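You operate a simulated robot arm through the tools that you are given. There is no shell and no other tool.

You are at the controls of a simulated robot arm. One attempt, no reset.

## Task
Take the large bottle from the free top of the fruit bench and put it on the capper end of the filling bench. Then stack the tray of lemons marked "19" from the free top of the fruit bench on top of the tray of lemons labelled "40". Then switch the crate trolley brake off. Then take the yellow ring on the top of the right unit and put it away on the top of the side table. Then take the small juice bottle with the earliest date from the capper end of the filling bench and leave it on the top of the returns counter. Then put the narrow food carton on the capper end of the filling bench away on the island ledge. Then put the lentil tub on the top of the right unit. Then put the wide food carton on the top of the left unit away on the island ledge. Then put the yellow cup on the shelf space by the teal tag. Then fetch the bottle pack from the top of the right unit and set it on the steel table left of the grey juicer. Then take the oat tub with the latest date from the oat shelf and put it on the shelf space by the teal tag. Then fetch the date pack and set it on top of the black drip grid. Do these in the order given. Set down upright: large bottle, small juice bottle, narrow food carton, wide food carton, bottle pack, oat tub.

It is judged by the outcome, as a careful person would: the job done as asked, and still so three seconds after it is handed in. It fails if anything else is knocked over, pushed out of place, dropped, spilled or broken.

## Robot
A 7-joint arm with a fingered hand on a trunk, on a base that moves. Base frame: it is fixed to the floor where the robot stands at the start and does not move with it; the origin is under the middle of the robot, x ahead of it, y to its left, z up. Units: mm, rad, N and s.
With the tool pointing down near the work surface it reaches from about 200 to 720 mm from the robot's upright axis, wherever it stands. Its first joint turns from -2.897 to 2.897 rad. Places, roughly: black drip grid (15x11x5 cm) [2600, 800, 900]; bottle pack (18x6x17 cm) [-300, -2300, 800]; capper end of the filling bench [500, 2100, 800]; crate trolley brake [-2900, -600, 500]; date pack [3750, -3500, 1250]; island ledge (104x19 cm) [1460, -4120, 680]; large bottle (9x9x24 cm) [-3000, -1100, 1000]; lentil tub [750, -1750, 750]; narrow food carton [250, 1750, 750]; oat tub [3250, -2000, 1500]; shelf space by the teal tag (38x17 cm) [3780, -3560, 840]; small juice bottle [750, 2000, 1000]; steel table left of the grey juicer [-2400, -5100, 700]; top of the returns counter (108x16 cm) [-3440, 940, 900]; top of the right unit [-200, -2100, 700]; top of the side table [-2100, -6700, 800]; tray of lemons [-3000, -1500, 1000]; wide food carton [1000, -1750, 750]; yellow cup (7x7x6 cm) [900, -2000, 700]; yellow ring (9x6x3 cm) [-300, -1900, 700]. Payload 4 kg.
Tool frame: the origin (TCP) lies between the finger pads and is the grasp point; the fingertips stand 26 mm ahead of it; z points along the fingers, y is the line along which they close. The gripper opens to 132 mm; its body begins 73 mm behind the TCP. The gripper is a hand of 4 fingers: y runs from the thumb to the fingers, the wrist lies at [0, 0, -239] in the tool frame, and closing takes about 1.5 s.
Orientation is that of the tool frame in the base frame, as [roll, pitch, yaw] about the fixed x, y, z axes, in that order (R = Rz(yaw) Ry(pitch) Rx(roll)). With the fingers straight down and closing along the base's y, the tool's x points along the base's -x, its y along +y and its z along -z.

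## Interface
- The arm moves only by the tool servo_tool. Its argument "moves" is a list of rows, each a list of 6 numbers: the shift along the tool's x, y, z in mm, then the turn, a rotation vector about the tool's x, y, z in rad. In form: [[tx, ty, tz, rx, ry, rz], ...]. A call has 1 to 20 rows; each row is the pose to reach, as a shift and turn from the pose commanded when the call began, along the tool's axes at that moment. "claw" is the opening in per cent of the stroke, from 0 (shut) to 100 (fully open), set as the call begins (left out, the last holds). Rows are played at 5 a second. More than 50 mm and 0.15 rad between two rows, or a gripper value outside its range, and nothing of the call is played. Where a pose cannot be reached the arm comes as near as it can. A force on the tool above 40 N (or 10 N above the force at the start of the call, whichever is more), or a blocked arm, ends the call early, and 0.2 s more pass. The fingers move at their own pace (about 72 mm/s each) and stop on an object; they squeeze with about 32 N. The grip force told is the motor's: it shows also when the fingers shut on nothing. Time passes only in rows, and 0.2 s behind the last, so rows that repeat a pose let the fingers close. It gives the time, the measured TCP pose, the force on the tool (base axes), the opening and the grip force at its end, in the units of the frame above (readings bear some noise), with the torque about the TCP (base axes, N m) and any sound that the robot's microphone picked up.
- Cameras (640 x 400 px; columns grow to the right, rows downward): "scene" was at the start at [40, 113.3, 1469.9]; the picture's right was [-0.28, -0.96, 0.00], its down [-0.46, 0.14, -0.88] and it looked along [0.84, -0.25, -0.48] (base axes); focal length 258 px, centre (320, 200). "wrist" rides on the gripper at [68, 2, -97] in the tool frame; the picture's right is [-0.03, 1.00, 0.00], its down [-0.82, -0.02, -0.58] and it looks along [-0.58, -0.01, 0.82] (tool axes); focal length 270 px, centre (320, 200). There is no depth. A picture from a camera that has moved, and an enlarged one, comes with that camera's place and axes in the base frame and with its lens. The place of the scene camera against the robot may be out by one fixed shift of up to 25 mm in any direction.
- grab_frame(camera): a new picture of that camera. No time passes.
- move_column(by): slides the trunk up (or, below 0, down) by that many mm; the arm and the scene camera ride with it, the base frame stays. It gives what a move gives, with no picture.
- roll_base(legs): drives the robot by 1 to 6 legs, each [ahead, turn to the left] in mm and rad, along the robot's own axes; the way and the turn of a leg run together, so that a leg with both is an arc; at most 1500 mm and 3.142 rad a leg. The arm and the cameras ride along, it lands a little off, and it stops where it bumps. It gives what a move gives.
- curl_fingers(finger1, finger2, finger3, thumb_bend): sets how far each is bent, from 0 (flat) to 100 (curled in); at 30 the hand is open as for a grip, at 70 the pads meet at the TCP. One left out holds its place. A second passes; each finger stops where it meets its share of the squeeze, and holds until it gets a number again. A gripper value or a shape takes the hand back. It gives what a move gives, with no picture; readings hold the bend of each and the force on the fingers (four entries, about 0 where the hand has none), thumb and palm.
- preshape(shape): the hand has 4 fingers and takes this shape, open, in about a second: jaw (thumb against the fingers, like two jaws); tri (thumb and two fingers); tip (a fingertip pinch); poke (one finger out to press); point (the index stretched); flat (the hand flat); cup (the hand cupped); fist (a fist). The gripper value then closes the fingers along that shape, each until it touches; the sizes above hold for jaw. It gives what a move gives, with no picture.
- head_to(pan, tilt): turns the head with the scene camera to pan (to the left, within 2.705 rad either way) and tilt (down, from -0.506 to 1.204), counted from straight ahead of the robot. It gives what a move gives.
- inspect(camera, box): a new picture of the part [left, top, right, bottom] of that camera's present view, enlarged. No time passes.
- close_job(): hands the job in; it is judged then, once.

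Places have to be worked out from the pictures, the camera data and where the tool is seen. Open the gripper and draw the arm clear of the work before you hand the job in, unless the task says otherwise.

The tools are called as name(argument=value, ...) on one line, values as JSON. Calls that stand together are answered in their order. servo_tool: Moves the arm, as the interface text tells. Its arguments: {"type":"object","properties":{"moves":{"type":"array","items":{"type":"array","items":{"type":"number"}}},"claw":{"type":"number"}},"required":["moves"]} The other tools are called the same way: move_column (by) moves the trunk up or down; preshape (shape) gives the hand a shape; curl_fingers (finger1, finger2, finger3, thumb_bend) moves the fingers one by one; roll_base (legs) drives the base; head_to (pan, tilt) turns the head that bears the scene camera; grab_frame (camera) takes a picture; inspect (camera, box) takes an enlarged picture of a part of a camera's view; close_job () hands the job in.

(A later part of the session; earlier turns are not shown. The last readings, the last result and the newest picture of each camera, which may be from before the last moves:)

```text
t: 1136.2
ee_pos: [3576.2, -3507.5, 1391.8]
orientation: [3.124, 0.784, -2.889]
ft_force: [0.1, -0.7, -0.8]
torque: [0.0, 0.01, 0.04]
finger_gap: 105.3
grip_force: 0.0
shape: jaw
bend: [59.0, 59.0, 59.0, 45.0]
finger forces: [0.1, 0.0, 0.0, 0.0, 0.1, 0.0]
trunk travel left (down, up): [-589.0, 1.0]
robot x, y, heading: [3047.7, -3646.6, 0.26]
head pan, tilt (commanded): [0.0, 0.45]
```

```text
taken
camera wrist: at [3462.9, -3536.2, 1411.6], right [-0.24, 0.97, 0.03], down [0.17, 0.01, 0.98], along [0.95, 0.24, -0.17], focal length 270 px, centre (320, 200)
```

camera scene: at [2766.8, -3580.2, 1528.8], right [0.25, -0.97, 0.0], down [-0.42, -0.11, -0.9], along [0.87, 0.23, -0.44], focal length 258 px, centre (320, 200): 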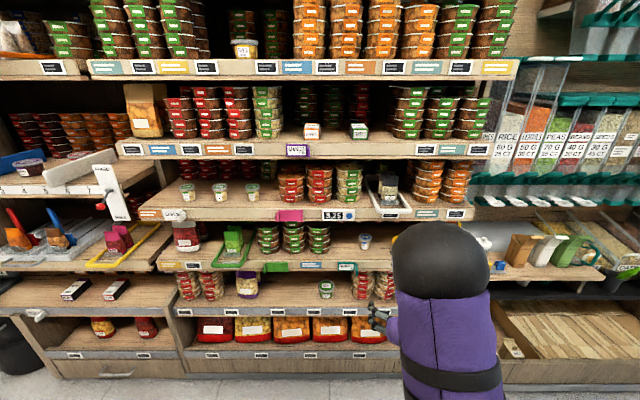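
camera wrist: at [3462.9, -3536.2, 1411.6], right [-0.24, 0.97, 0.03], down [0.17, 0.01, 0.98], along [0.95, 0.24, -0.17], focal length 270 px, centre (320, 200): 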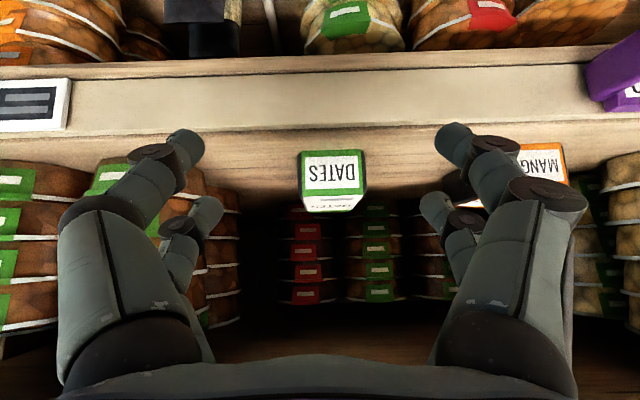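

I narrow the fingers to about 85 mm, ease the tilt to 40°, shift 10 mm, and drive 60 mm closer.

servo_tool(moves=[[0, 5, 0, 0, -0.045, 0], [0, 10, 0, 0, -0.088, 0], [0, 10, 0, 0, -0.088, 0], [0, 10, 0, 0, -0.088, 0]], claw=65)

roll_base(legs=[[60, 0]])

grab_frame(camera="wrist")

```text
t: 1137.2
ee_pos: [3572.5, -3497.9, 1391.0]
orientation: [3.122, 0.873, -2.893]
ft_force: [-0.5, 0.0, 0.1]
torque: [0.0, -0.01, 0.01]
finger_gap: 86.3
grip_force: 0.1
shape: jaw
bend: [70.0, 70.0, 70.0, 64.0]
finger forces: [0.0, 0.1, 0.0, 0.0, 0.0, 0.0]
trunk travel left (down, up): [-589.0, 1.0]
robot x, y, heading: [3050.1, -3645.6, 0.257]
head pan, tilt (commanded): [0.0, 0.45]
```

```text
t: 1138.2
ee_pos: [3632.3, -3483.6, 1390.9]
orientation: [3.122, 0.872, -2.893]
ft_force: [0.0, -0.6, -0.2]
torque: [-0.02, 0.03, 0.01]
finger_gap: 86.2
grip_force: 0.1
shape: jaw
bend: [70.0, 70.0, 70.0, 64.0]
finger forces: [0.0, 0.0, 0.0, 0.1, 0.0, 0.0]
trunk travel left (down, up): [-589.0, 1.0]
robot x, y, heading: [3105.5, -3633.4, 0.259]
head pan, tilt (commanded): [0.0, 0.45]
```

```text
taken
camera wrist: at [3517.6, -3511.6, 1401.2], right [-0.24, 0.97, 0.03], down [0.09, -0.01, 1.0], along [0.97, 0.25, -0.08], focal length 270 px, centre (320, 200)
```

wrist: 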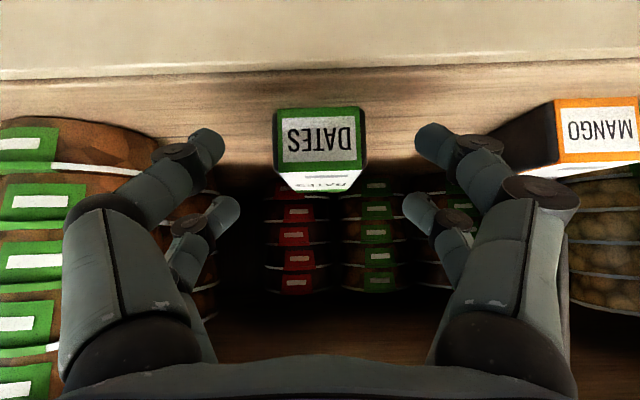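

The box is centred. I reach in 66 mm and down 16 mm so the fingers straddle it.

servo_tool(moves=[[-8, 0, 15, 0, 0, 0], [-15, 0, 30, 0, 0, 0], [-23, 0, 46, 0, 0, 0], [-30, 0, 61, 0, 0, 0], [-30, 0, 61, 0, 0, 0]])

grab_frame(camera="wrist")

```text
t: 1139.4
ee_pos: [3693.5, -3464.1, 1375.3]
orientation: [3.123, 0.873, -2.894]
ft_force: [-0.4, 0.6, 0.5]
torque: [-0.01, 0.0, 0.02]
finger_gap: 86.3
grip_force: 0.0
shape: jaw
bend: [70.0, 70.0, 70.0, 64.0]
finger forces: [0.0, 0.0, 0.0, 0.0, 0.0, 0.0]
trunk travel left (down, up): [-589.0, 1.0]
robot x, y, heading: [3104.2, -3634.3, 0.253]
head pan, tilt (commanded): [0.0, 0.45]
```

```text
taken
camera wrist: at [3580.0, -3494.0, 1385.4], right [-0.24, 0.97, 0.03], down [0.09, -0.01, 1.0], along [0.97, 0.25, -0.08], focal length 270 px, centre (320, 200)
```

wrist: 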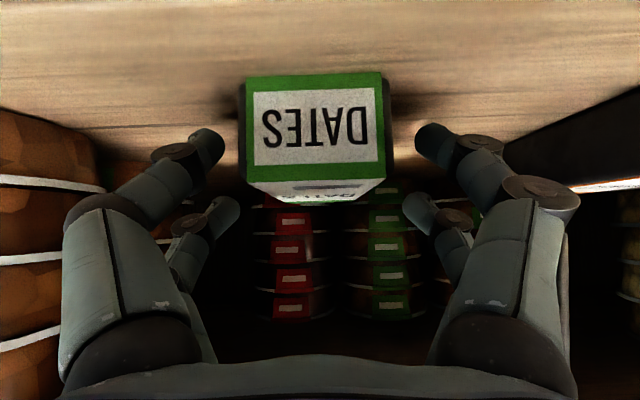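

servo_tool(moves=[[2, 0, 2, 0, 0, 0], [4.6, 0, 3.9, 0, 0, 0], [4.6, 0, 3.9, 0, 0, 0]])

servo_tool(moves=[[0, 0, 0, 0, 0, 0], [0, 0, 0, 0, 0, 0], [0, 0, 0, 0, 0, 0], [0, 0, 0, 0, 0, 0], [0, 0, 0, 0, 0, 0], [0, 0, 0, 0, 0, 0], [0, 0, 0, 0, 0, 0]], claw=0)

grab_frame(camera="wrist")

```text
t: 1140.2
ee_pos: [3695.9, -3465.7, 1369.5]
orientation: [3.123, 0.872, -2.894]
ft_force: [1.0, 0.0, -0.5]
torque: [0.0, -0.01, -0.02]
finger_gap: 86.1
grip_force: 0.1
shape: jaw
bend: [70.0, 70.0, 70.0, 64.0]
finger forces: [0.1, 0.0, 0.0, 0.1, 0.1, 0.0]
trunk travel left (down, up): [-589.0, 1.0]
robot x, y, heading: [3111.1, -3630.6, 0.253]
head pan, tilt (commanded): [0.0, 0.45]
```

```text
t: 1141.8
ee_pos: [3694.9, -3464.6, 1370.7]
orientation: [3.122, 0.873, -2.894]
ft_force: [1.3, -0.2, 4.7]
torque: [0.08, -0.23, -0.01]
finger_gap: 51.3
grip_force: 32.1
shape: jaw
bend: [73.0, 74.0, 74.0, 70.0]
finger forces: [29.1, 28.1, 28.2, 0.0, 29.4, 0.0]
trunk travel left (down, up): [-589.0, 1.0]
robot x, y, heading: [3105.9, -3631.9, 0.257]
head pan, tilt (commanded): [0.0, 0.45]
```

```text
taken
camera wrist: at [3580.2, -3494.5, 1379.6], right [-0.24, 0.97, 0.03], down [0.09, -0.01, 1.0], along [0.97, 0.25, -0.08], focal length 270 px, centre (320, 200)
```

wrist: 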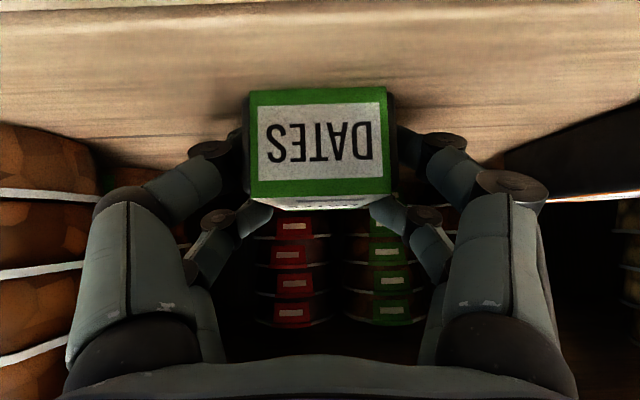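

A firm, even grip on all fingers. I lift the box slightly and then reverse the base out.

servo_tool(moves=[[-4, 0, -3, 0, 0, 0], [-8, 0, -6.5, 0, 0, 0], [-15, 0, -13, 0, 0, 0], [-15, 0, -13, 0, 0, 0]])

roll_base(legs=[[-350, 0]])

grab_frame(camera="wrist")

grab_frame(camera="scene")

```text
t: 1142.8
ee_pos: [3694.0, -3465.2, 1388.9]
orientation: [3.122, 0.872, -2.893]
ft_force: [0.3, 0.5, -1.1]
torque: [0.01, 0.01, -0.01]
finger_gap: 48.7
grip_force: 31.4
shape: jaw
bend: [75.0, 75.0, 81.0, 70.0]
finger forces: [23.4, 29.4, 0.0, 0.0, 43.4, 0.0]
trunk travel left (down, up): [-589.0, 1.0]
robot x, y, heading: [3106.5, -3633.6, 0.256]
head pan, tilt (commanded): [0.0, 0.45]
```

```text
t: 1145.1
ee_pos: [3353.2, -3554.2, 1390.0]
orientation: [3.122, 0.873, -2.889]
ft_force: [-0.7, -0.2, -0.6]
torque: [0.0, -0.02, 0.0]
finger_gap: 48.6
grip_force: 31.9
shape: jaw
bend: [75.0, 75.0, 81.0, 70.0]
finger forces: [23.4, 29.4, 0.1, 0.0, 43.5, 0.0]
trunk travel left (down, up): [-589.0, 1.0]
robot x, y, heading: [2769.0, -3721.3, 0.254]
head pan, tilt (commanded): [0.0, 0.45]
```

```text
taken
camera wrist: at [3239.3, -3583.3, 1399.1], right [-0.25, 0.97, 0.03], down [0.09, -0.01, 1.0], along [0.97, 0.25, -0.08], focal length 270 px, centre (320, 200)
```

wrist: 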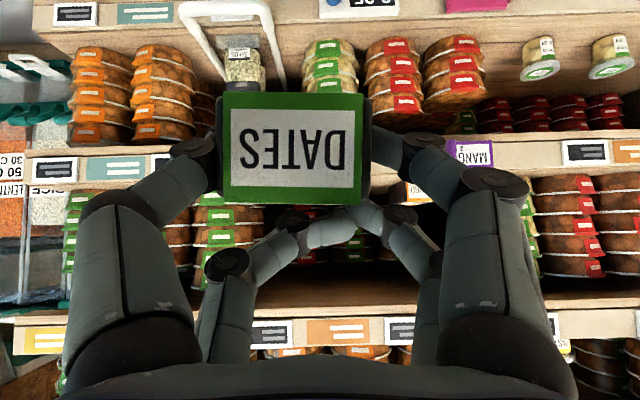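

```text
taken
camera scene: at [2771.9, -3579.0, 1638.9], right [0.25, -0.97, 0.0], down [-0.42, -0.11, -0.9], along [0.87, 0.23, -0.43], focal length 258 px, centre (320, 200)
```

scene: 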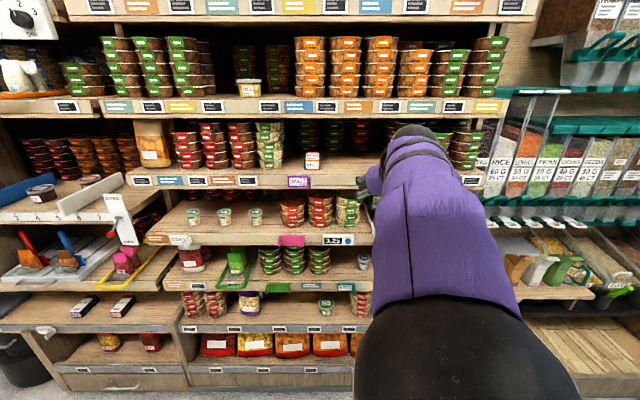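

The box is held (three fingers carrying it). I lower the trunk and drive up the aisle towards the drip grid near (2600, 800).

move_column(by=-300)

roll_base(legs=[[0, 1.576], [1470, 0], [1470, 0], [1470, 0], [0, -1.57]])

head_to(pan=0.1, tilt=0.5)

grab_frame(camera="scene")

grab_frame(camera="wrist")

```text
t: 1148.1
ee_pos: [3353.5, -3553.9, 1088.2]
orientation: [3.124, 0.873, -2.891]
ft_force: [0.4, 0.2, -1.3]
torque: [0.02, 0.07, 0.01]
finger_gap: 48.3
grip_force: 31.8
shape: jaw
bend: [75.0, 75.0, 81.0, 70.0]
finger forces: [23.4, 29.2, 0.1, 0.0, 43.4, 0.1]
trunk travel left (down, up): [-289.0, 301.0]
robot x, y, heading: [2768.6, -3717.2, 0.253]
head pan, tilt (commanded): [0.0, 0.45]
```

```text
t: 1177.6
ee_pos: [2231.3, 703.7, 1089.2]
orientation: [3.121, 0.874, -2.895]
ft_force: [0.8, -0.2, -1.1]
torque: [-0.01, 0.06, -0.03]
finger_gap: 49.0
grip_force: 32.0
shape: jaw
bend: [75.0, 75.0, 81.0, 70.0]
finger forces: [23.7, 28.1, 0.1, 0.0, 43.6, 0.1]
trunk travel left (down, up): [-289.0, 301.0]
robot x, y, heading: [1644.4, 539.7, 0.255]
head pan, tilt (commanded): [0.0, 0.45]
```

```text
t: 1178.3
ee_pos: [2230.3, 705.7, 1089.5]
orientation: [3.122, 0.874, -2.897]
ft_force: [-0.2, 0.2, -1.1]
torque: [0.02, 0.04, -0.03]
finger_gap: 48.8
grip_force: 31.3
shape: jaw
bend: [75.0, 75.0, 81.0, 70.0]
finger forces: [23.7, 28.1, 0.1, 0.1, 43.6, 0.1]
trunk travel left (down, up): [-289.0, 301.0]
robot x, y, heading: [1641.6, 544.7, 0.255]
head pan, tilt (commanded): [0.099, 0.499]
```

```text
taken
camera scene: at [1645.4, 690.8, 1334.4], right [0.34, -0.94, 0.0], down [-0.45, -0.17, -0.88], along [0.82, 0.3, -0.48], focal length 258 px, centre (320, 200)
```

scene: 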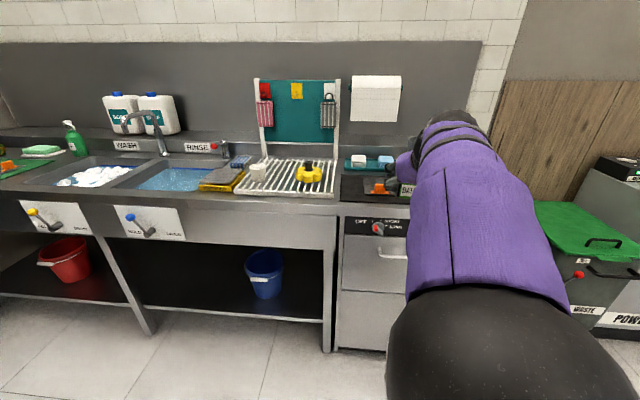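

```text
taken
camera wrist: at [2116.1, 676.4, 1098.9], right [-0.24, 0.97, 0.03], down [0.09, -0.01, 1.0], along [0.97, 0.24, -0.08], focal length 270 px, centre (320, 200)
```

wrist: 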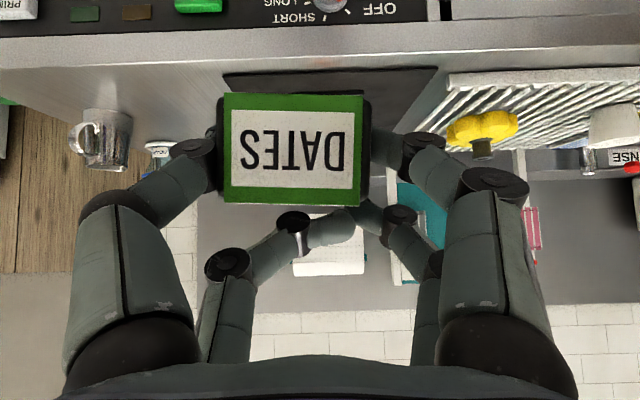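

I'm in front of the sink bench. I zoom in to find the black drip grid.

inspect(camera="scene", box=[330, 140, 430, 240])

head_to(pan=-0.7, tilt=0.4)

grab_frame(camera="scene")

```text
4.00 times, centred on (380, 190) of scene
camera zoom: at [1645.4, 690.8, 1334.4], right [0.34, -0.94, 0.0], down [-0.45, -0.17, -0.88], along [0.82, 0.3, -0.48], focal length 1031 px, centre (80, 240)
```

zoom: 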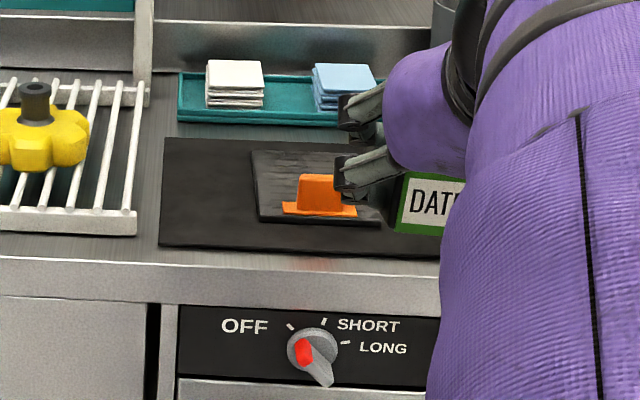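

```text
t: 1179.4
ee_pos: [2230.0, 705.1, 1088.7]
orientation: [3.122, 0.873, -2.896]
ft_force: [-0.3, -0.1, -1.2]
torque: [-0.01, 0.06, -0.01]
finger_gap: 48.6
grip_force: 32.3
shape: jaw
bend: [75.0, 75.0, 81.0, 70.0]
finger forces: [23.7, 28.1, 0.0, 0.1, 43.6, 0.0]
trunk travel left (down, up): [-289.0, 301.0]
robot x, y, heading: [1643.7, 539.1, 0.253]
head pan, tilt (commanded): [-0.7, 0.4]
```

```text
taken
camera scene: at [1643.5, 619.5, 1343.5], right [-0.43, -0.9, 0.0], down [-0.35, 0.17, -0.92], along [0.83, -0.4, -0.39], focal length 258 px, centre (320, 200)
```

scene: 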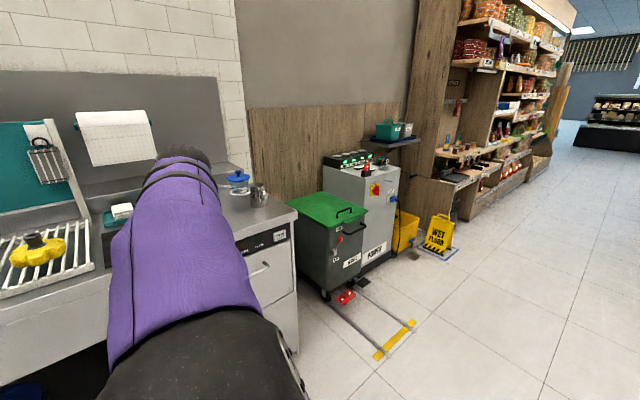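

The black drip grid is the small slotted plate with an orange handle, on the mat on the dishwasher top near (2632, 791). I move the hand to the right to see it fully.

servo_tool(moves=[[0, -40, 0, 0, 0, 0], [0, -80, 0, 0, 0, 0], [0, -120, 0, 0, 0, 0], [0, -160, 0, 0, 0, 0], [0, -160, 0, 0, 0, 0]])

head_to(pan=0.0, tilt=0.5)

inspect(camera="scene", box=[300, 130, 460, 250])

```text
t: 1180.6
ee_pos: [2272.2, 550.6, 1086.3]
orientation: [3.123, 0.873, -2.893]
ft_force: [0.6, -0.4, -1.7]
torque: [-0.02, 0.04, 0.01]
finger_gap: 48.5
grip_force: 32.3
shape: jaw
bend: [75.0, 75.0, 81.0, 70.0]
finger forces: [23.7, 27.3, 0.0, 0.0, 43.5, 0.1]
trunk travel left (down, up): [-289.0, 301.0]
robot x, y, heading: [1643.2, 539.6, 0.254]
head pan, tilt (commanded): [-0.7, 0.4]
```

```text
t: 1181.7
ee_pos: [2272.1, 550.5, 1085.7]
orientation: [3.123, 0.872, -2.897]
ft_force: [-0.2, -0.4, -0.4]
torque: [0.01, 0.03, 0.02]
finger_gap: 48.5
grip_force: 32.3
shape: jaw
bend: [75.0, 75.0, 81.0, 70.0]
finger forces: [23.7, 27.4, 0.0, 0.0, 43.5, 0.1]
trunk travel left (down, up): [-289.0, 301.0]
robot x, y, heading: [1648.0, 541.1, 0.252]
head pan, tilt (commanded): [0.0, 0.499]
```

```text
3.33 times, centred on (380, 190) of scene
camera zoom: at [1648.1, 682.1, 1334.4], right [0.25, -0.97, 0.0], down [-0.46, -0.12, -0.88], along [0.85, 0.22, -0.48], focal length 859 px, centre (120, 233)
```

zoom: 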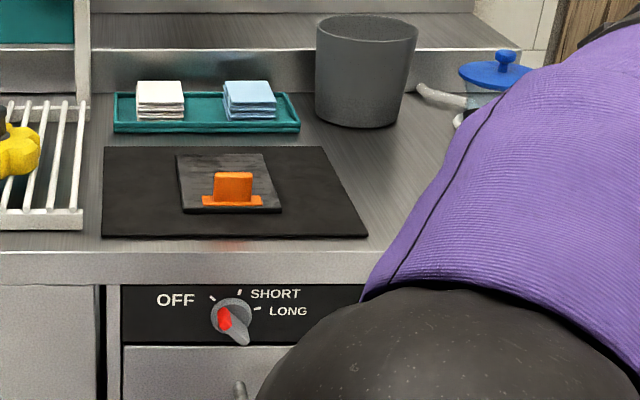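

inspect(camera="scene", box=[345, 160, 405, 200])

inspect(camera="scene", box=[420, 140, 480, 190])

```text
10.00 times, centred on (375, 180) of scene
camera zoom: at [1648.1, 682.1, 1334.4], right [0.25, -0.97, 0.0], down [-0.46, -0.12, -0.88], along [0.85, 0.22, -0.48], focal length 2578 px, centre (-230, 400)
```

zoom: 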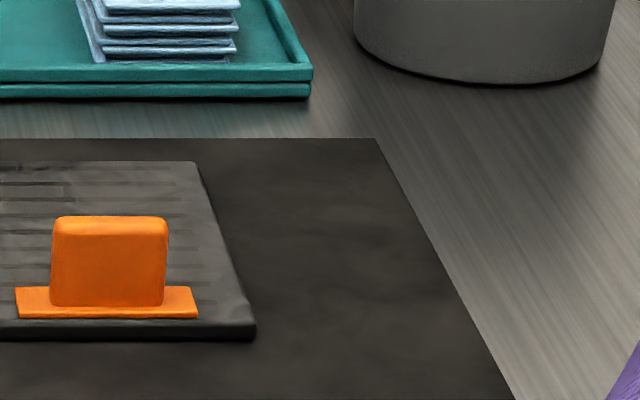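

```text
8.00 times, centred on (450, 165) of scene
camera zoom: at [1648.1, 682.1, 1334.4], right [0.25, -0.97, 0.0], down [-0.46, -0.12, -0.88], along [0.85, 0.22, -0.48], focal length 2062 px, centre (-720, 480)
```

zoom: 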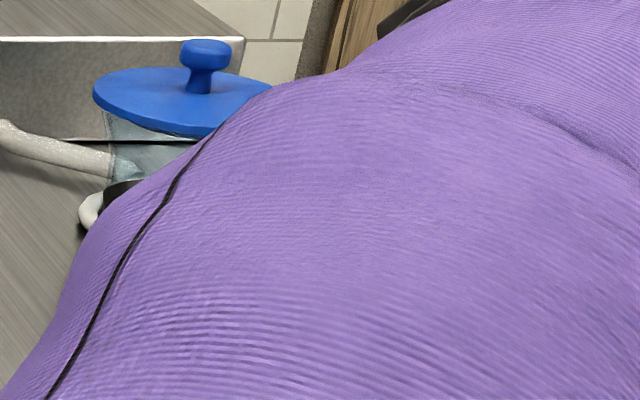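

The grid is a slatted plate, about 15×11 cm, with its handle near the front; the free slats are behind the handle. I line the hand up with it and drive 350 mm closer, with the box well above everything.

servo_tool(moves=[[0, 40, 0, 0, 0, 0], [0, 80, 0, 0, 0, 0], [0, 120, 0, 0, 0, 0], [0, 160, 0, 0, 0, 0], [0, 188, 0, 0, 0, 0], [0, 188, 0, 0, 0, 0]])

roll_base(legs=[[350, 0.005]])

grab_frame(camera="wrist")

head_to(pan=0.1, tilt=0.8)

grab_frame(camera="scene")

```text
t: 1183.1
ee_pos: [2222.6, 732.5, 1090.5]
orientation: [3.122, 0.872, -2.895]
ft_force: [0.7, -0.1, -1.6]
torque: [0.01, 0.03, 0.01]
finger_gap: 48.9
grip_force: 31.7
shape: jaw
bend: [75.0, 75.0, 81.0, 70.0]
finger forces: [23.9, 27.0, 0.0, 0.0, 43.5, 0.0]
trunk travel left (down, up): [-289.0, 301.0]
robot x, y, heading: [1643.1, 534.1, 0.253]
head pan, tilt (commanded): [0.0, 0.499]
```

```text
t: 1185.3
ee_pos: [2560.3, 821.7, 1091.4]
orientation: [3.123, 0.873, -2.892]
ft_force: [-0.5, 0.0, -0.9]
torque: [0.01, -0.01, -0.02]
finger_gap: 49.0
grip_force: 31.9
shape: jaw
bend: [75.0, 75.0, 81.0, 70.0]
finger forces: [23.8, 26.9, 0.0, 0.0, 43.5, 0.0]
trunk travel left (down, up): [-289.0, 301.0]
robot x, y, heading: [1983.7, 629.5, 0.253]
head pan, tilt (commanded): [0.0, 0.499]
```

```text
taken
camera wrist: at [2444.7, 792.6, 1100.9], right [-0.25, 0.97, 0.03], down [0.09, -0.01, 1.0], along [0.97, 0.25, -0.08], focal length 270 px, centre (320, 200)
```

wrist: 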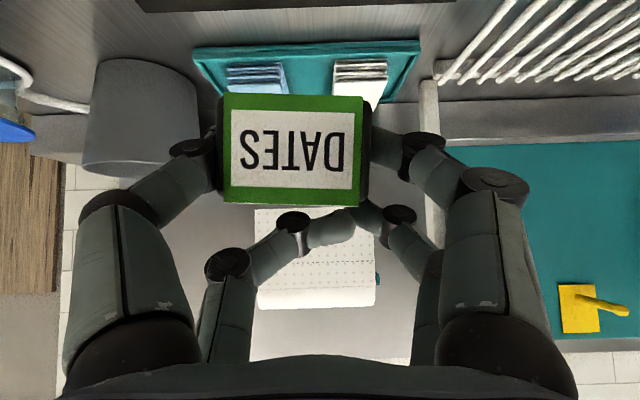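

```text
t: 1186.2
ee_pos: [2560.5, 821.7, 1091.6]
orientation: [3.122, 0.872, -2.89]
ft_force: [0.9, 0.1, -0.7]
torque: [0.01, 0.03, -0.01]
finger_gap: 48.6
grip_force: 31.2
shape: jaw
bend: [75.0, 75.0, 81.0, 70.0]
finger forces: [23.9, 26.9, 0.1, 0.0, 43.5, 0.0]
trunk travel left (down, up): [-289.0, 301.0]
robot x, y, heading: [1979.6, 623.1, 0.256]
head pan, tilt (commanded): [0.099, 0.799]
```

```text
taken
camera scene: at [1971.9, 775.0, 1308.5], right [0.35, -0.94, 0.0], down [-0.67, -0.25, -0.7], along [0.65, 0.24, -0.72], focal length 258 px, centre (320, 200)
```

scene: 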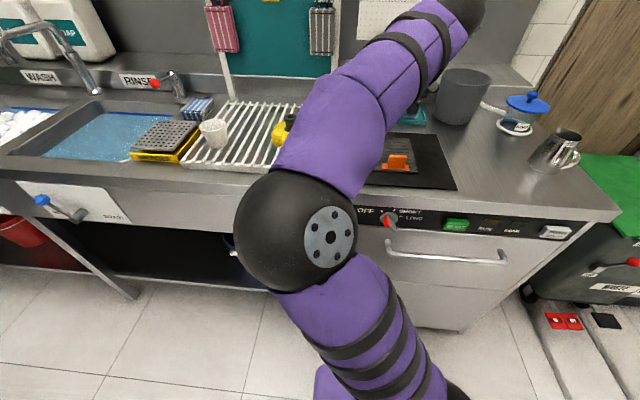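

inspect(camera="scene", box=[350, 100, 480, 200])

inspect(camera="scene", box=[120, 80, 330, 190])

```text
4.00 times, centred on (415, 150) of scene
camera zoom: at [1971.9, 775.0, 1308.5], right [0.35, -0.94, 0.0], down [-0.67, -0.25, -0.7], along [0.65, 0.24, -0.72], focal length 1031 px, centre (-60, 400)
```

zoom: 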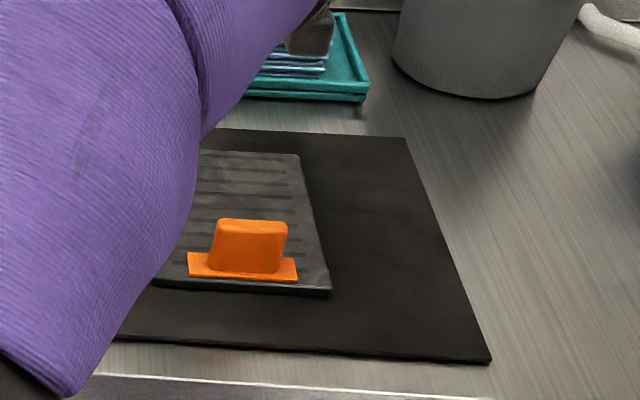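

```text
3.05 times, centred on (225, 135) of scene
camera zoom: at [1971.9, 775.0, 1308.5], right [0.35, -0.94, 0.0], down [-0.67, -0.25, -0.7], along [0.65, 0.24, -0.72], focal length 786 px, centre (610, 398)
```

zoom: 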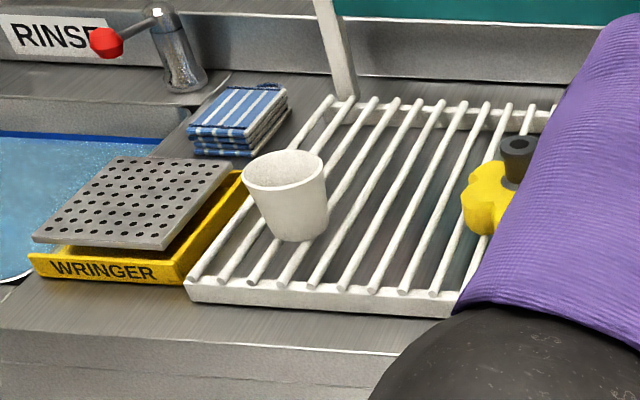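

The slatted grid's top works out at z≈900. I extend 43 mm so the box is over the slats behind the handle, then lower 100 mm and check.

servo_tool(moves=[[-14, 0, 16, 0, 0, 0], [-28, 0, 33, 0, 0, 0], [-5, 0, 52, 0, 0, 0], [18, 0, 71, 0, 0, 0], [33, 0, 84, 0, 0, 0], [49, 0, 97, 0, 0, 0], [49, 0, 97, 0, 0, 0]])

grab_frame(camera="wrist")

inspect(camera="scene", box=[350, 80, 480, 200])

```text
t: 1187.8
ee_pos: [2601.1, 834.2, 990.6]
orientation: [3.123, 0.872, -2.89]
ft_force: [0.5, -0.6, -1.8]
torque: [-0.03, 0.01, 0.0]
finger_gap: 48.5
grip_force: 32.4
shape: jaw
bend: [75.0, 75.0, 81.0, 70.0]
finger forces: [23.8, 26.6, 0.0, 0.1, 43.5, 0.0]
trunk travel left (down, up): [-289.0, 301.0]
robot x, y, heading: [1980.1, 633.5, 0.258]
head pan, tilt (commanded): [0.099, 0.799]
```

```text
taken
camera wrist: at [2486.0, 805.1, 1001.3], right [-0.25, 0.97, 0.03], down [0.09, -0.01, 1.0], along [0.97, 0.25, -0.08], focal length 270 px, centre (320, 200)
```

wrist: 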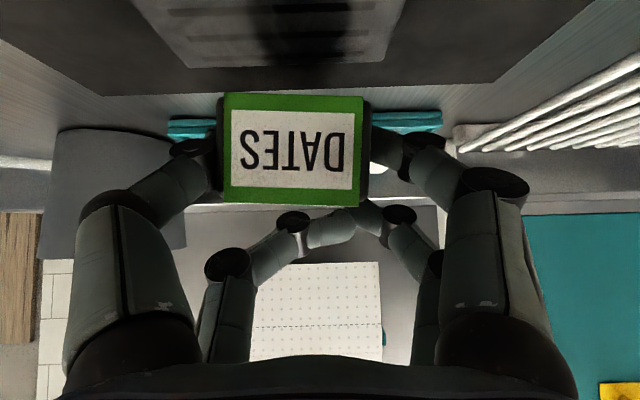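

```text
3.33 times, centred on (415, 140) of scene
camera zoom: at [1971.9, 775.0, 1308.4], right [0.35, -0.94, 0.0], down [-0.67, -0.25, -0.7], along [0.65, 0.24, -0.72], focal length 859 px, centre (3, 400)
```

zoom: 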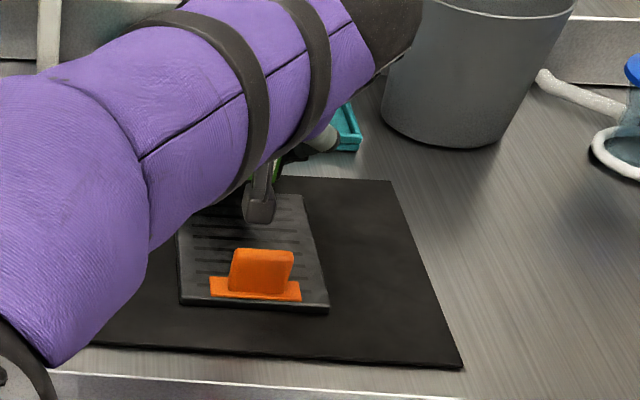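

From the wrist view the grid's centre is about 17 mm to the right of the box. I shift by that and lower further.

servo_tool(moves=[[0, -9, 0, 0, 0, 0], [0, -17, 0, 0, 0, 0], [12, -17, 10, 0, 0, 0], [25, -17, 21, 0, 0, 0], [25, -17, 21, 0, 0, 0]])

grab_frame(camera="wrist")

inspect(camera="scene", box=[350, 80, 480, 200])

```text
t: 1189.0
ee_pos: [2604.2, 818.1, 959.2]
orientation: [3.123, 0.874, -2.89]
ft_force: [-1.3, 1.4, 5.7]
torque: [-0.14, -0.2, 0.02]
finger_gap: 48.7
grip_force: 31.7
shape: jaw
bend: [75.0, 75.0, 81.0, 70.0]
finger forces: [23.2, 29.2, 0.0, 0.1, 43.4, 0.0]
trunk travel left (down, up): [-289.0, 301.0]
robot x, y, heading: [1981.1, 631.3, 0.251]
head pan, tilt (commanded): [0.099, 0.799]
```

```text
taken
camera wrist: at [2489.8, 788.9, 969.1], right [-0.25, 0.97, 0.03], down [0.09, -0.01, 1.0], along [0.97, 0.25, -0.08], focal length 270 px, centre (320, 200)
```

wrist: 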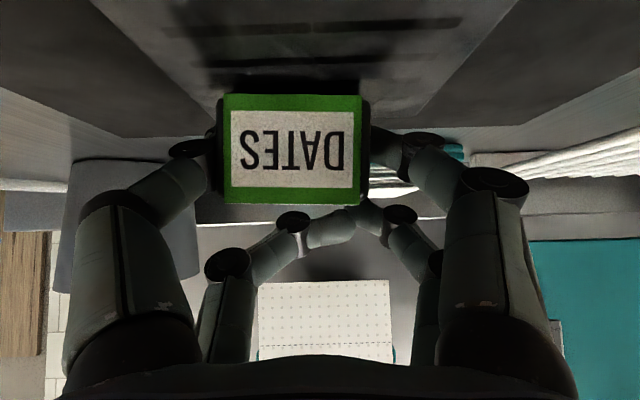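

```text
3.33 times, centred on (415, 140) of scene
camera zoom: at [1971.2, 775.0, 1308.6], right [0.35, -0.94, 0.0], down [-0.67, -0.25, -0.7], along [0.65, 0.24, -0.72], focal length 859 px, centre (3, 400)
```

zoom: 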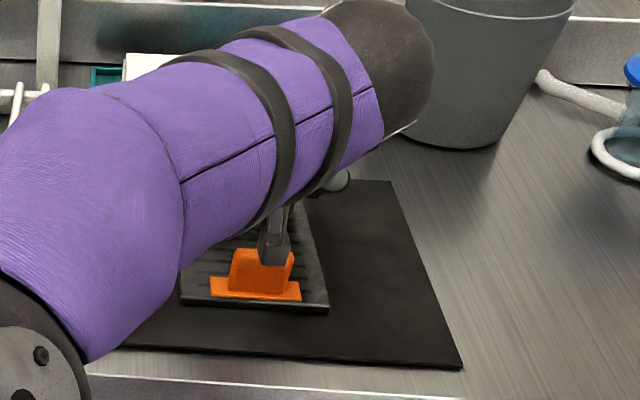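

There's light contact, and the torque shows it is ahead and right of the TCP: the box's back right corner on the grid. I lower 2 mm more, carefully.

servo_tool(moves=[[1.5, 0, 1.3, 0, 0, 0], [1.5, 0, 1.3, 0, 0, 0]])

inspect(camera="scene", box=[370, 110, 450, 190])

```text
t: 1189.5
ee_pos: [2605.6, 817.8, 958.7]
orientation: [3.123, 0.876, -2.891]
ft_force: [0.1, 2.1, 12.6]
torque: [-0.31, -0.45, 0.08]
finger_gap: 49.4
grip_force: 32.3
shape: jaw
bend: [75.0, 76.0, 81.0, 70.0]
finger forces: [22.4, 31.0, 0.0, 0.0, 43.2, 0.1]
trunk travel left (down, up): [-289.0, 301.0]
robot x, y, heading: [1979.4, 624.1, 0.255]
head pan, tilt (commanded): [0.099, 0.799]
```

```text
5.00 times, centred on (410, 150) of scene
camera zoom: at [1970.8, 775.0, 1308.5], right [0.35, -0.94, 0.0], down [-0.67, -0.25, -0.7], along [0.65, 0.24, -0.72], focal length 1289 px, centre (-130, 450)
```

zoom: 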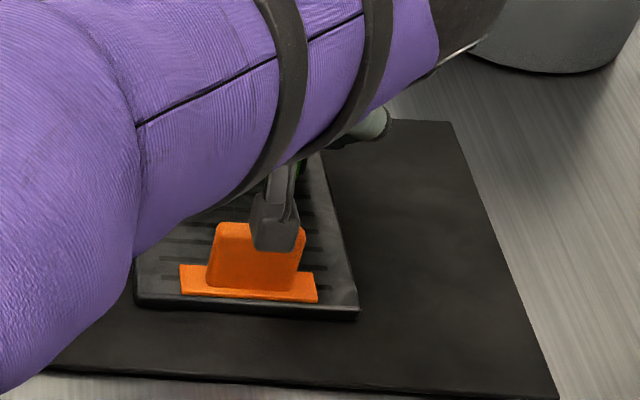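

The contact is still only the box on the grid. I relax 1 mm and open the fingers a little.

servo_tool(moves=[[-0.8, 0, -0.6, 0, 0, 0], [-0.8, 0, -0.6, 0, 0, 0]])

servo_tool(moves=[[0, 0, 0, 0, 0, 0], [0, 0, 0, 0, 0, 0], [0, 0, 0, 0, 0, 0], [0, 0, 0, 0, 0, 0], [0, 0, 0, 0, 0, 0], [0, 0, 0, 0, 0, 0]], claw=62)

grab_frame(camera="wrist")

```text
t: 1190.2
ee_pos: [2604.0, 818.0, 957.7]
orientation: [3.121, 0.872, -2.892]
ft_force: [0.4, 2.1, 9.5]
torque: [-0.27, -0.35, 0.04]
finger_gap: 49.7
grip_force: 32.6
shape: jaw
bend: [75.0, 76.0, 81.0, 70.0]
finger forces: [22.4, 33.8, 0.0, 0.1, 43.3, 0.1]
trunk travel left (down, up): [-289.0, 301.0]
robot x, y, heading: [1980.8, 626.1, 0.254]
head pan, tilt (commanded): [0.099, 0.799]
```

```text
t: 1191.5
ee_pos: [2605.1, 819.5, 957.2]
orientation: [3.122, 0.872, -2.892]
ft_force: [-0.6, -0.1, -0.2]
torque: [0.02, 0.01, -0.01]
finger_gap: 81.4
grip_force: 0.1
shape: jaw
bend: [71.0, 71.0, 71.0, 71.0]
finger forces: [0.1, 0.0, 0.1, 0.0, 0.0, 0.0]
trunk travel left (down, up): [-289.0, 301.0]
robot x, y, heading: [1981.9, 627.5, 0.254]
head pan, tilt (commanded): [0.099, 0.799]
```

```text
taken
camera wrist: at [2490.0, 789.1, 967.2], right [-0.25, 0.97, 0.03], down [0.09, -0.01, 1.0], along [0.97, 0.25, -0.08], focal length 270 px, centre (320, 200)
```

wrist: 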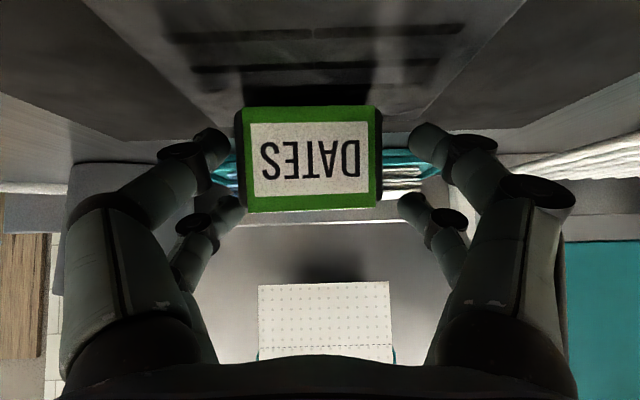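

Released. I check the box before withdrawing.

inspect(camera="wrist", box=[200, 0, 440, 230])

inspect(camera="scene", box=[370, 110, 450, 190])

```text
1.74 times, centred on (320, 115) of wrist
camera zoom: at [2490.0, 789.1, 967.2], right [-0.25, 0.97, 0.03], down [0.09, -0.01, 1.0], along [0.97, 0.25, -0.08], focal length 470 px, centre (320, 348)
```

zoom: 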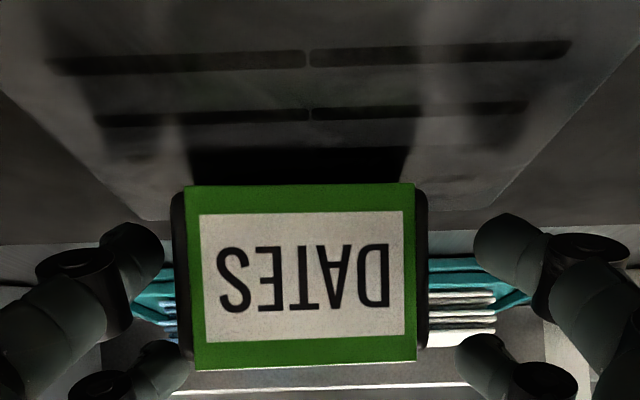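

```text
5.00 times, centred on (410, 150) of scene
camera zoom: at [1971.8, 775.0, 1308.4], right [0.35, -0.94, 0.0], down [-0.67, -0.25, -0.7], along [0.65, 0.24, -0.72], focal length 1289 px, centre (-130, 450)
```

zoom: 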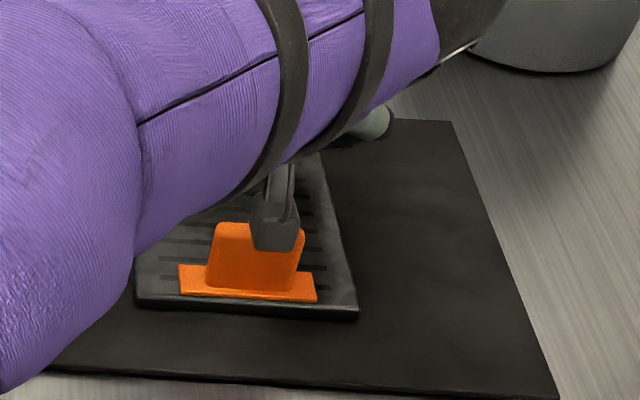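

The pack turns out to be long, about 125 mm front to back, so it is resting partly off the back of the grid. I'll re-grip it from above and move it forward so it sits properly on the slats. First I withdraw along the hand's axis.

servo_tool(moves=[[0, 0, -15, 0, 0, 0], [0, 0, -40, 0, 0, 0], [0, 0, -80, 0, 0, 0], [0, 0, -120, 0, 0, 0], [0, 0, -150, 0, 0, 0], [0, 0, -150, 0, 0, 0]])

grab_frame(camera="wrist")

inspect(camera="scene", box=[350, 90, 480, 200])

```text
t: 1193.0
ee_pos: [2493.9, 787.1, 1053.5]
orientation: [3.123, 0.872, -2.892]
ft_force: [-0.8, 0.2, -0.3]
torque: [0.03, -0.02, 0.02]
finger_gap: 81.4
grip_force: 0.0
shape: jaw
bend: [71.0, 71.0, 71.0, 71.0]
finger forces: [0.0, 0.0, 0.0, 0.0, 0.0, 0.0]
trunk travel left (down, up): [-289.0, 301.0]
robot x, y, heading: [1984.9, 624.9, 0.254]
head pan, tilt (commanded): [0.099, 0.799]
```

```text
taken
camera wrist: at [2379.1, 757.7, 1063.7], right [-0.25, 0.97, 0.03], down [0.09, -0.01, 1.0], along [0.97, 0.25, -0.08], focal length 270 px, centre (320, 200)
```

wrist: 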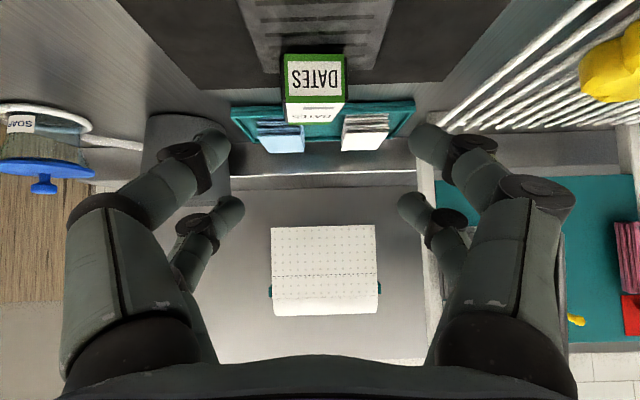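

```text
3.64 times, centred on (415, 145) of scene
camera zoom: at [1971.6, 774.9, 1308.5], right [0.35, -0.94, 0.0], down [-0.67, -0.25, -0.7], along [0.65, 0.24, -0.72], focal length 938 px, centre (-26, 400)
```

zoom: 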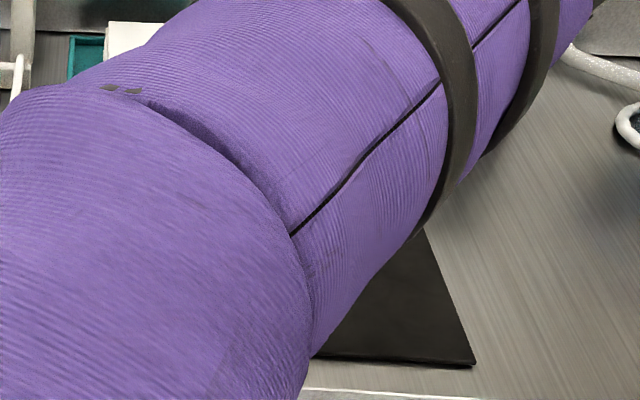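

Clear. I bring the hand to vertical, a little higher.

servo_tool(moves=[[-10, 0, -8, 0, 0.12, 0], [-20, 0, -16, 0, 0.24, 0], [-30, 0, -25, 0, 0.36, 0], [-35, 0, -30, 0, 0.48, 0], [-38, 0, -32, 0, 0.6, 0], [-38, 0, -32, 0, 0.74, 0], [-38, 0, -32, 0, 0.872, 0], [-38, 0, -32, 0, 0.872, 0]], claw=100)

grab_frame(camera="wrist")

```text
t: 1194.8
ee_pos: [2498.1, 778.1, 1092.7]
orientation: [3.13, 0.004, -2.883]
ft_force: [-0.8, 1.7, -0.2]
torque: [-0.14, -0.01, 0.03]
finger_gap: 132.0
grip_force: 0.1
shape: jaw
bend: [30.0, 30.0, 30.0, 30.0]
finger forces: [0.1, 0.0, 0.0, 0.0, 0.0, 0.1]
out of reach, approached as far as the arm can: row 7, 8
trunk travel left (down, up): [-289.0, 301.0]
robot x, y, heading: [1979.1, 626.0, 0.255]
head pan, tilt (commanded): [0.099, 0.799]
```

```text
taken
camera wrist: at [2430.6, 761.1, 1190.5], right [-0.23, 0.97, 0.01], down [0.79, 0.18, 0.58], along [0.56, 0.14, -0.81], focal length 270 px, centre (320, 200)
```

wrist: 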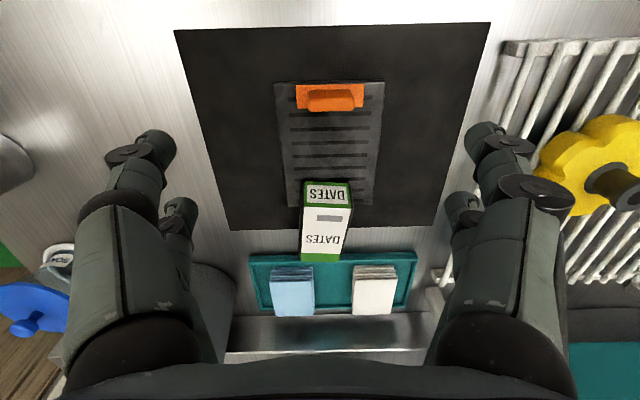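

A very clear view: the grid's slats run 118 mm behind the handle, and the pack (about 105 mm long) overlaps only its back end. I drive 110 mm closer to reach it from above.

roll_base(legs=[[110, 0]])

servo_tool(moves=[[0, 0, 0, 0, 0, 0], [0, 0, 0, 0, 0, 0]])

grab_frame(camera="wrist")

```text
t: 1195.9
ee_pos: [2604.3, 806.1, 1092.7]
orientation: [3.127, 0.004, -2.877]
ft_force: [-0.4, -0.2, 0.2]
torque: [0.01, 0.0, -0.03]
finger_gap: 132.0
grip_force: 0.1
shape: jaw
bend: [30.0, 30.0, 30.0, 30.0]
finger forces: [0.0, 0.1, 0.1, 0.0, 0.0, 0.0]
trunk travel left (down, up): [-289.0, 301.0]
robot x, y, heading: [2088.9, 661.6, 0.258]
head pan, tilt (commanded): [0.099, 0.799]
```

```text
t: 1196.5
ee_pos: [2603.7, 805.8, 1092.5]
orientation: [3.128, 0.002, -2.876]
ft_force: [-0.3, -0.3, -0.8]
torque: [-0.01, 0.0, -0.02]
finger_gap: 131.9
grip_force: 0.0
shape: jaw
bend: [30.0, 30.0, 30.0, 30.0]
finger forces: [0.1, 0.0, 0.1, 0.1, 0.0, 0.0]
trunk travel left (down, up): [-289.0, 301.0]
robot x, y, heading: [2087.4, 657.4, 0.26]
head pan, tilt (commanded): [0.099, 0.799]
```

```text
taken
camera wrist: at [2537.2, 788.2, 1189.9], right [-0.24, 0.97, 0.01], down [0.79, 0.19, 0.58], along [0.56, 0.15, -0.81], focal length 270 px, centre (320, 200)
```

wrist: 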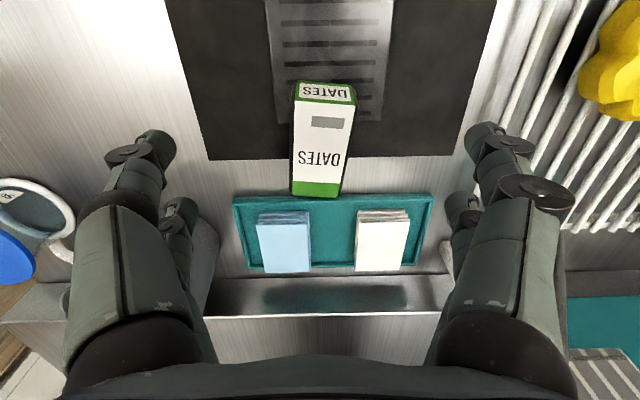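

I centre over the pack (about 46 mm further on, turned slightly) and lower the open fingers around it.

servo_tool(moves=[[-15, 0, 15, 0, 0, 0.04], [-30, 0, 35, 0, 0, 0.08], [-46, 1, 60, 0, 0, 0.115], [-46, 1, 95, 0, 0, 0.115], [-46, 1, 95, 0, 0, 0.115]])

grab_frame(camera="wrist")

```text
t: 1197.7
ee_pos: [2648.7, 820.7, 996.5]
orientation: [3.128, 0.005, -2.991]
ft_force: [-0.6, 0.6, -0.1]
torque: [-0.02, 0.0, -0.01]
finger_gap: 132.1
grip_force: 0.1
shape: jaw
bend: [30.0, 30.0, 30.0, 30.0]
finger forces: [0.1, 0.0, 0.0, 0.0, 0.0, 0.1]
trunk travel left (down, up): [-289.0, 301.0]
robot x, y, heading: [2088.3, 654.8, 0.257]
head pan, tilt (commanded): [0.099, 0.799]
```

```text
taken
camera wrist: at [2580.1, 810.7, 1094.3], right [-0.13, 0.99, 0.01], down [0.81, 0.09, 0.58], along [0.57, 0.08, -0.81], focal length 270 px, centre (320, 200)
```

wrist: 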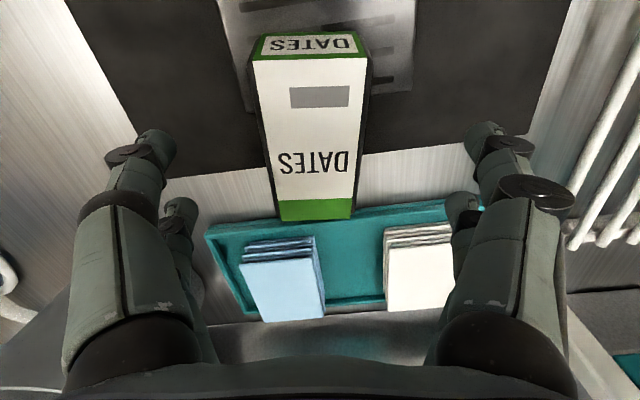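

The pack is aligned and centred; the stacks behind are clear of the fingers. I lower to grip height and close.

servo_tool(moves=[[0, -2, 20, 0, 0, 0], [0, -2, 40, 0, 0, 0], [0, -2, 54, 0, 0, 0], [0, -2, 54, 0, 0, 0]])

servo_tool(moves=[[0, 0, 0, 0, 0, 0], [0, 0, 0, 0, 0, 0], [0, 0, 0, 0, 0, 0], [0, 0, 0, 0, 0, 0], [0, 0, 0, 0, 0, 0], [0, 0, 0, 0, 0, 0], [0, 0, 0, 0, 0, 0], [0, 0, 0, 0, 0, 0]], claw=0)

grab_frame(camera="wrist")

```text
t: 1198.7
ee_pos: [2648.6, 819.3, 943.2]
orientation: [3.127, 0.001, -2.992]
ft_force: [0.5, -0.2, -0.2]
torque: [-0.05, -0.01, -0.01]
finger_gap: 132.3
grip_force: 0.2
shape: jaw
bend: [30.0, 30.0, 30.0, 30.0]
finger forces: [0.0, 0.1, 0.1, 0.0, 0.0, 0.0]
trunk travel left (down, up): [-289.0, 301.0]
robot x, y, heading: [2086.3, 655.6, 0.254]
head pan, tilt (commanded): [0.099, 0.799]
```

```text
t: 1200.5
ee_pos: [2648.5, 819.5, 943.6]
orientation: [3.128, 0.002, -2.992]
ft_force: [-0.9, -0.6, 0.1]
torque: [0.01, -0.02, 0.02]
finger_gap: 51.2
grip_force: 32.1
shape: jaw
bend: [73.0, 73.0, 73.0, 70.0]
finger forces: [29.1, 29.2, 28.9, 0.0, 29.4, 0.1]
trunk travel left (down, up): [-289.0, 301.0]
robot x, y, heading: [2086.6, 655.2, 0.261]
head pan, tilt (commanded): [0.099, 0.799]
```

```text
taken
camera wrist: at [2580.5, 809.1, 1040.6], right [-0.12, 0.99, 0.01], down [0.81, 0.09, 0.58], along [0.57, 0.08, -0.82], focal length 270 px, centre (320, 200)
```

wrist: 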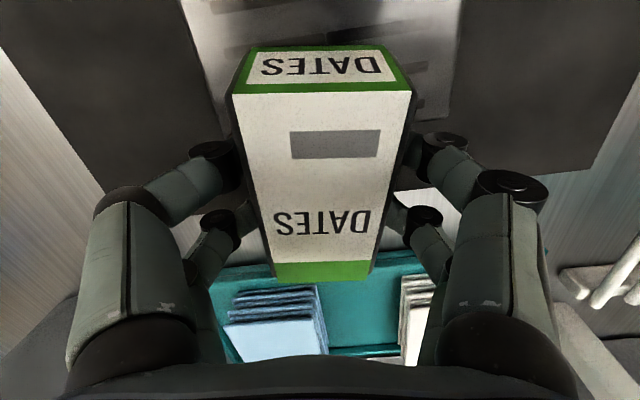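

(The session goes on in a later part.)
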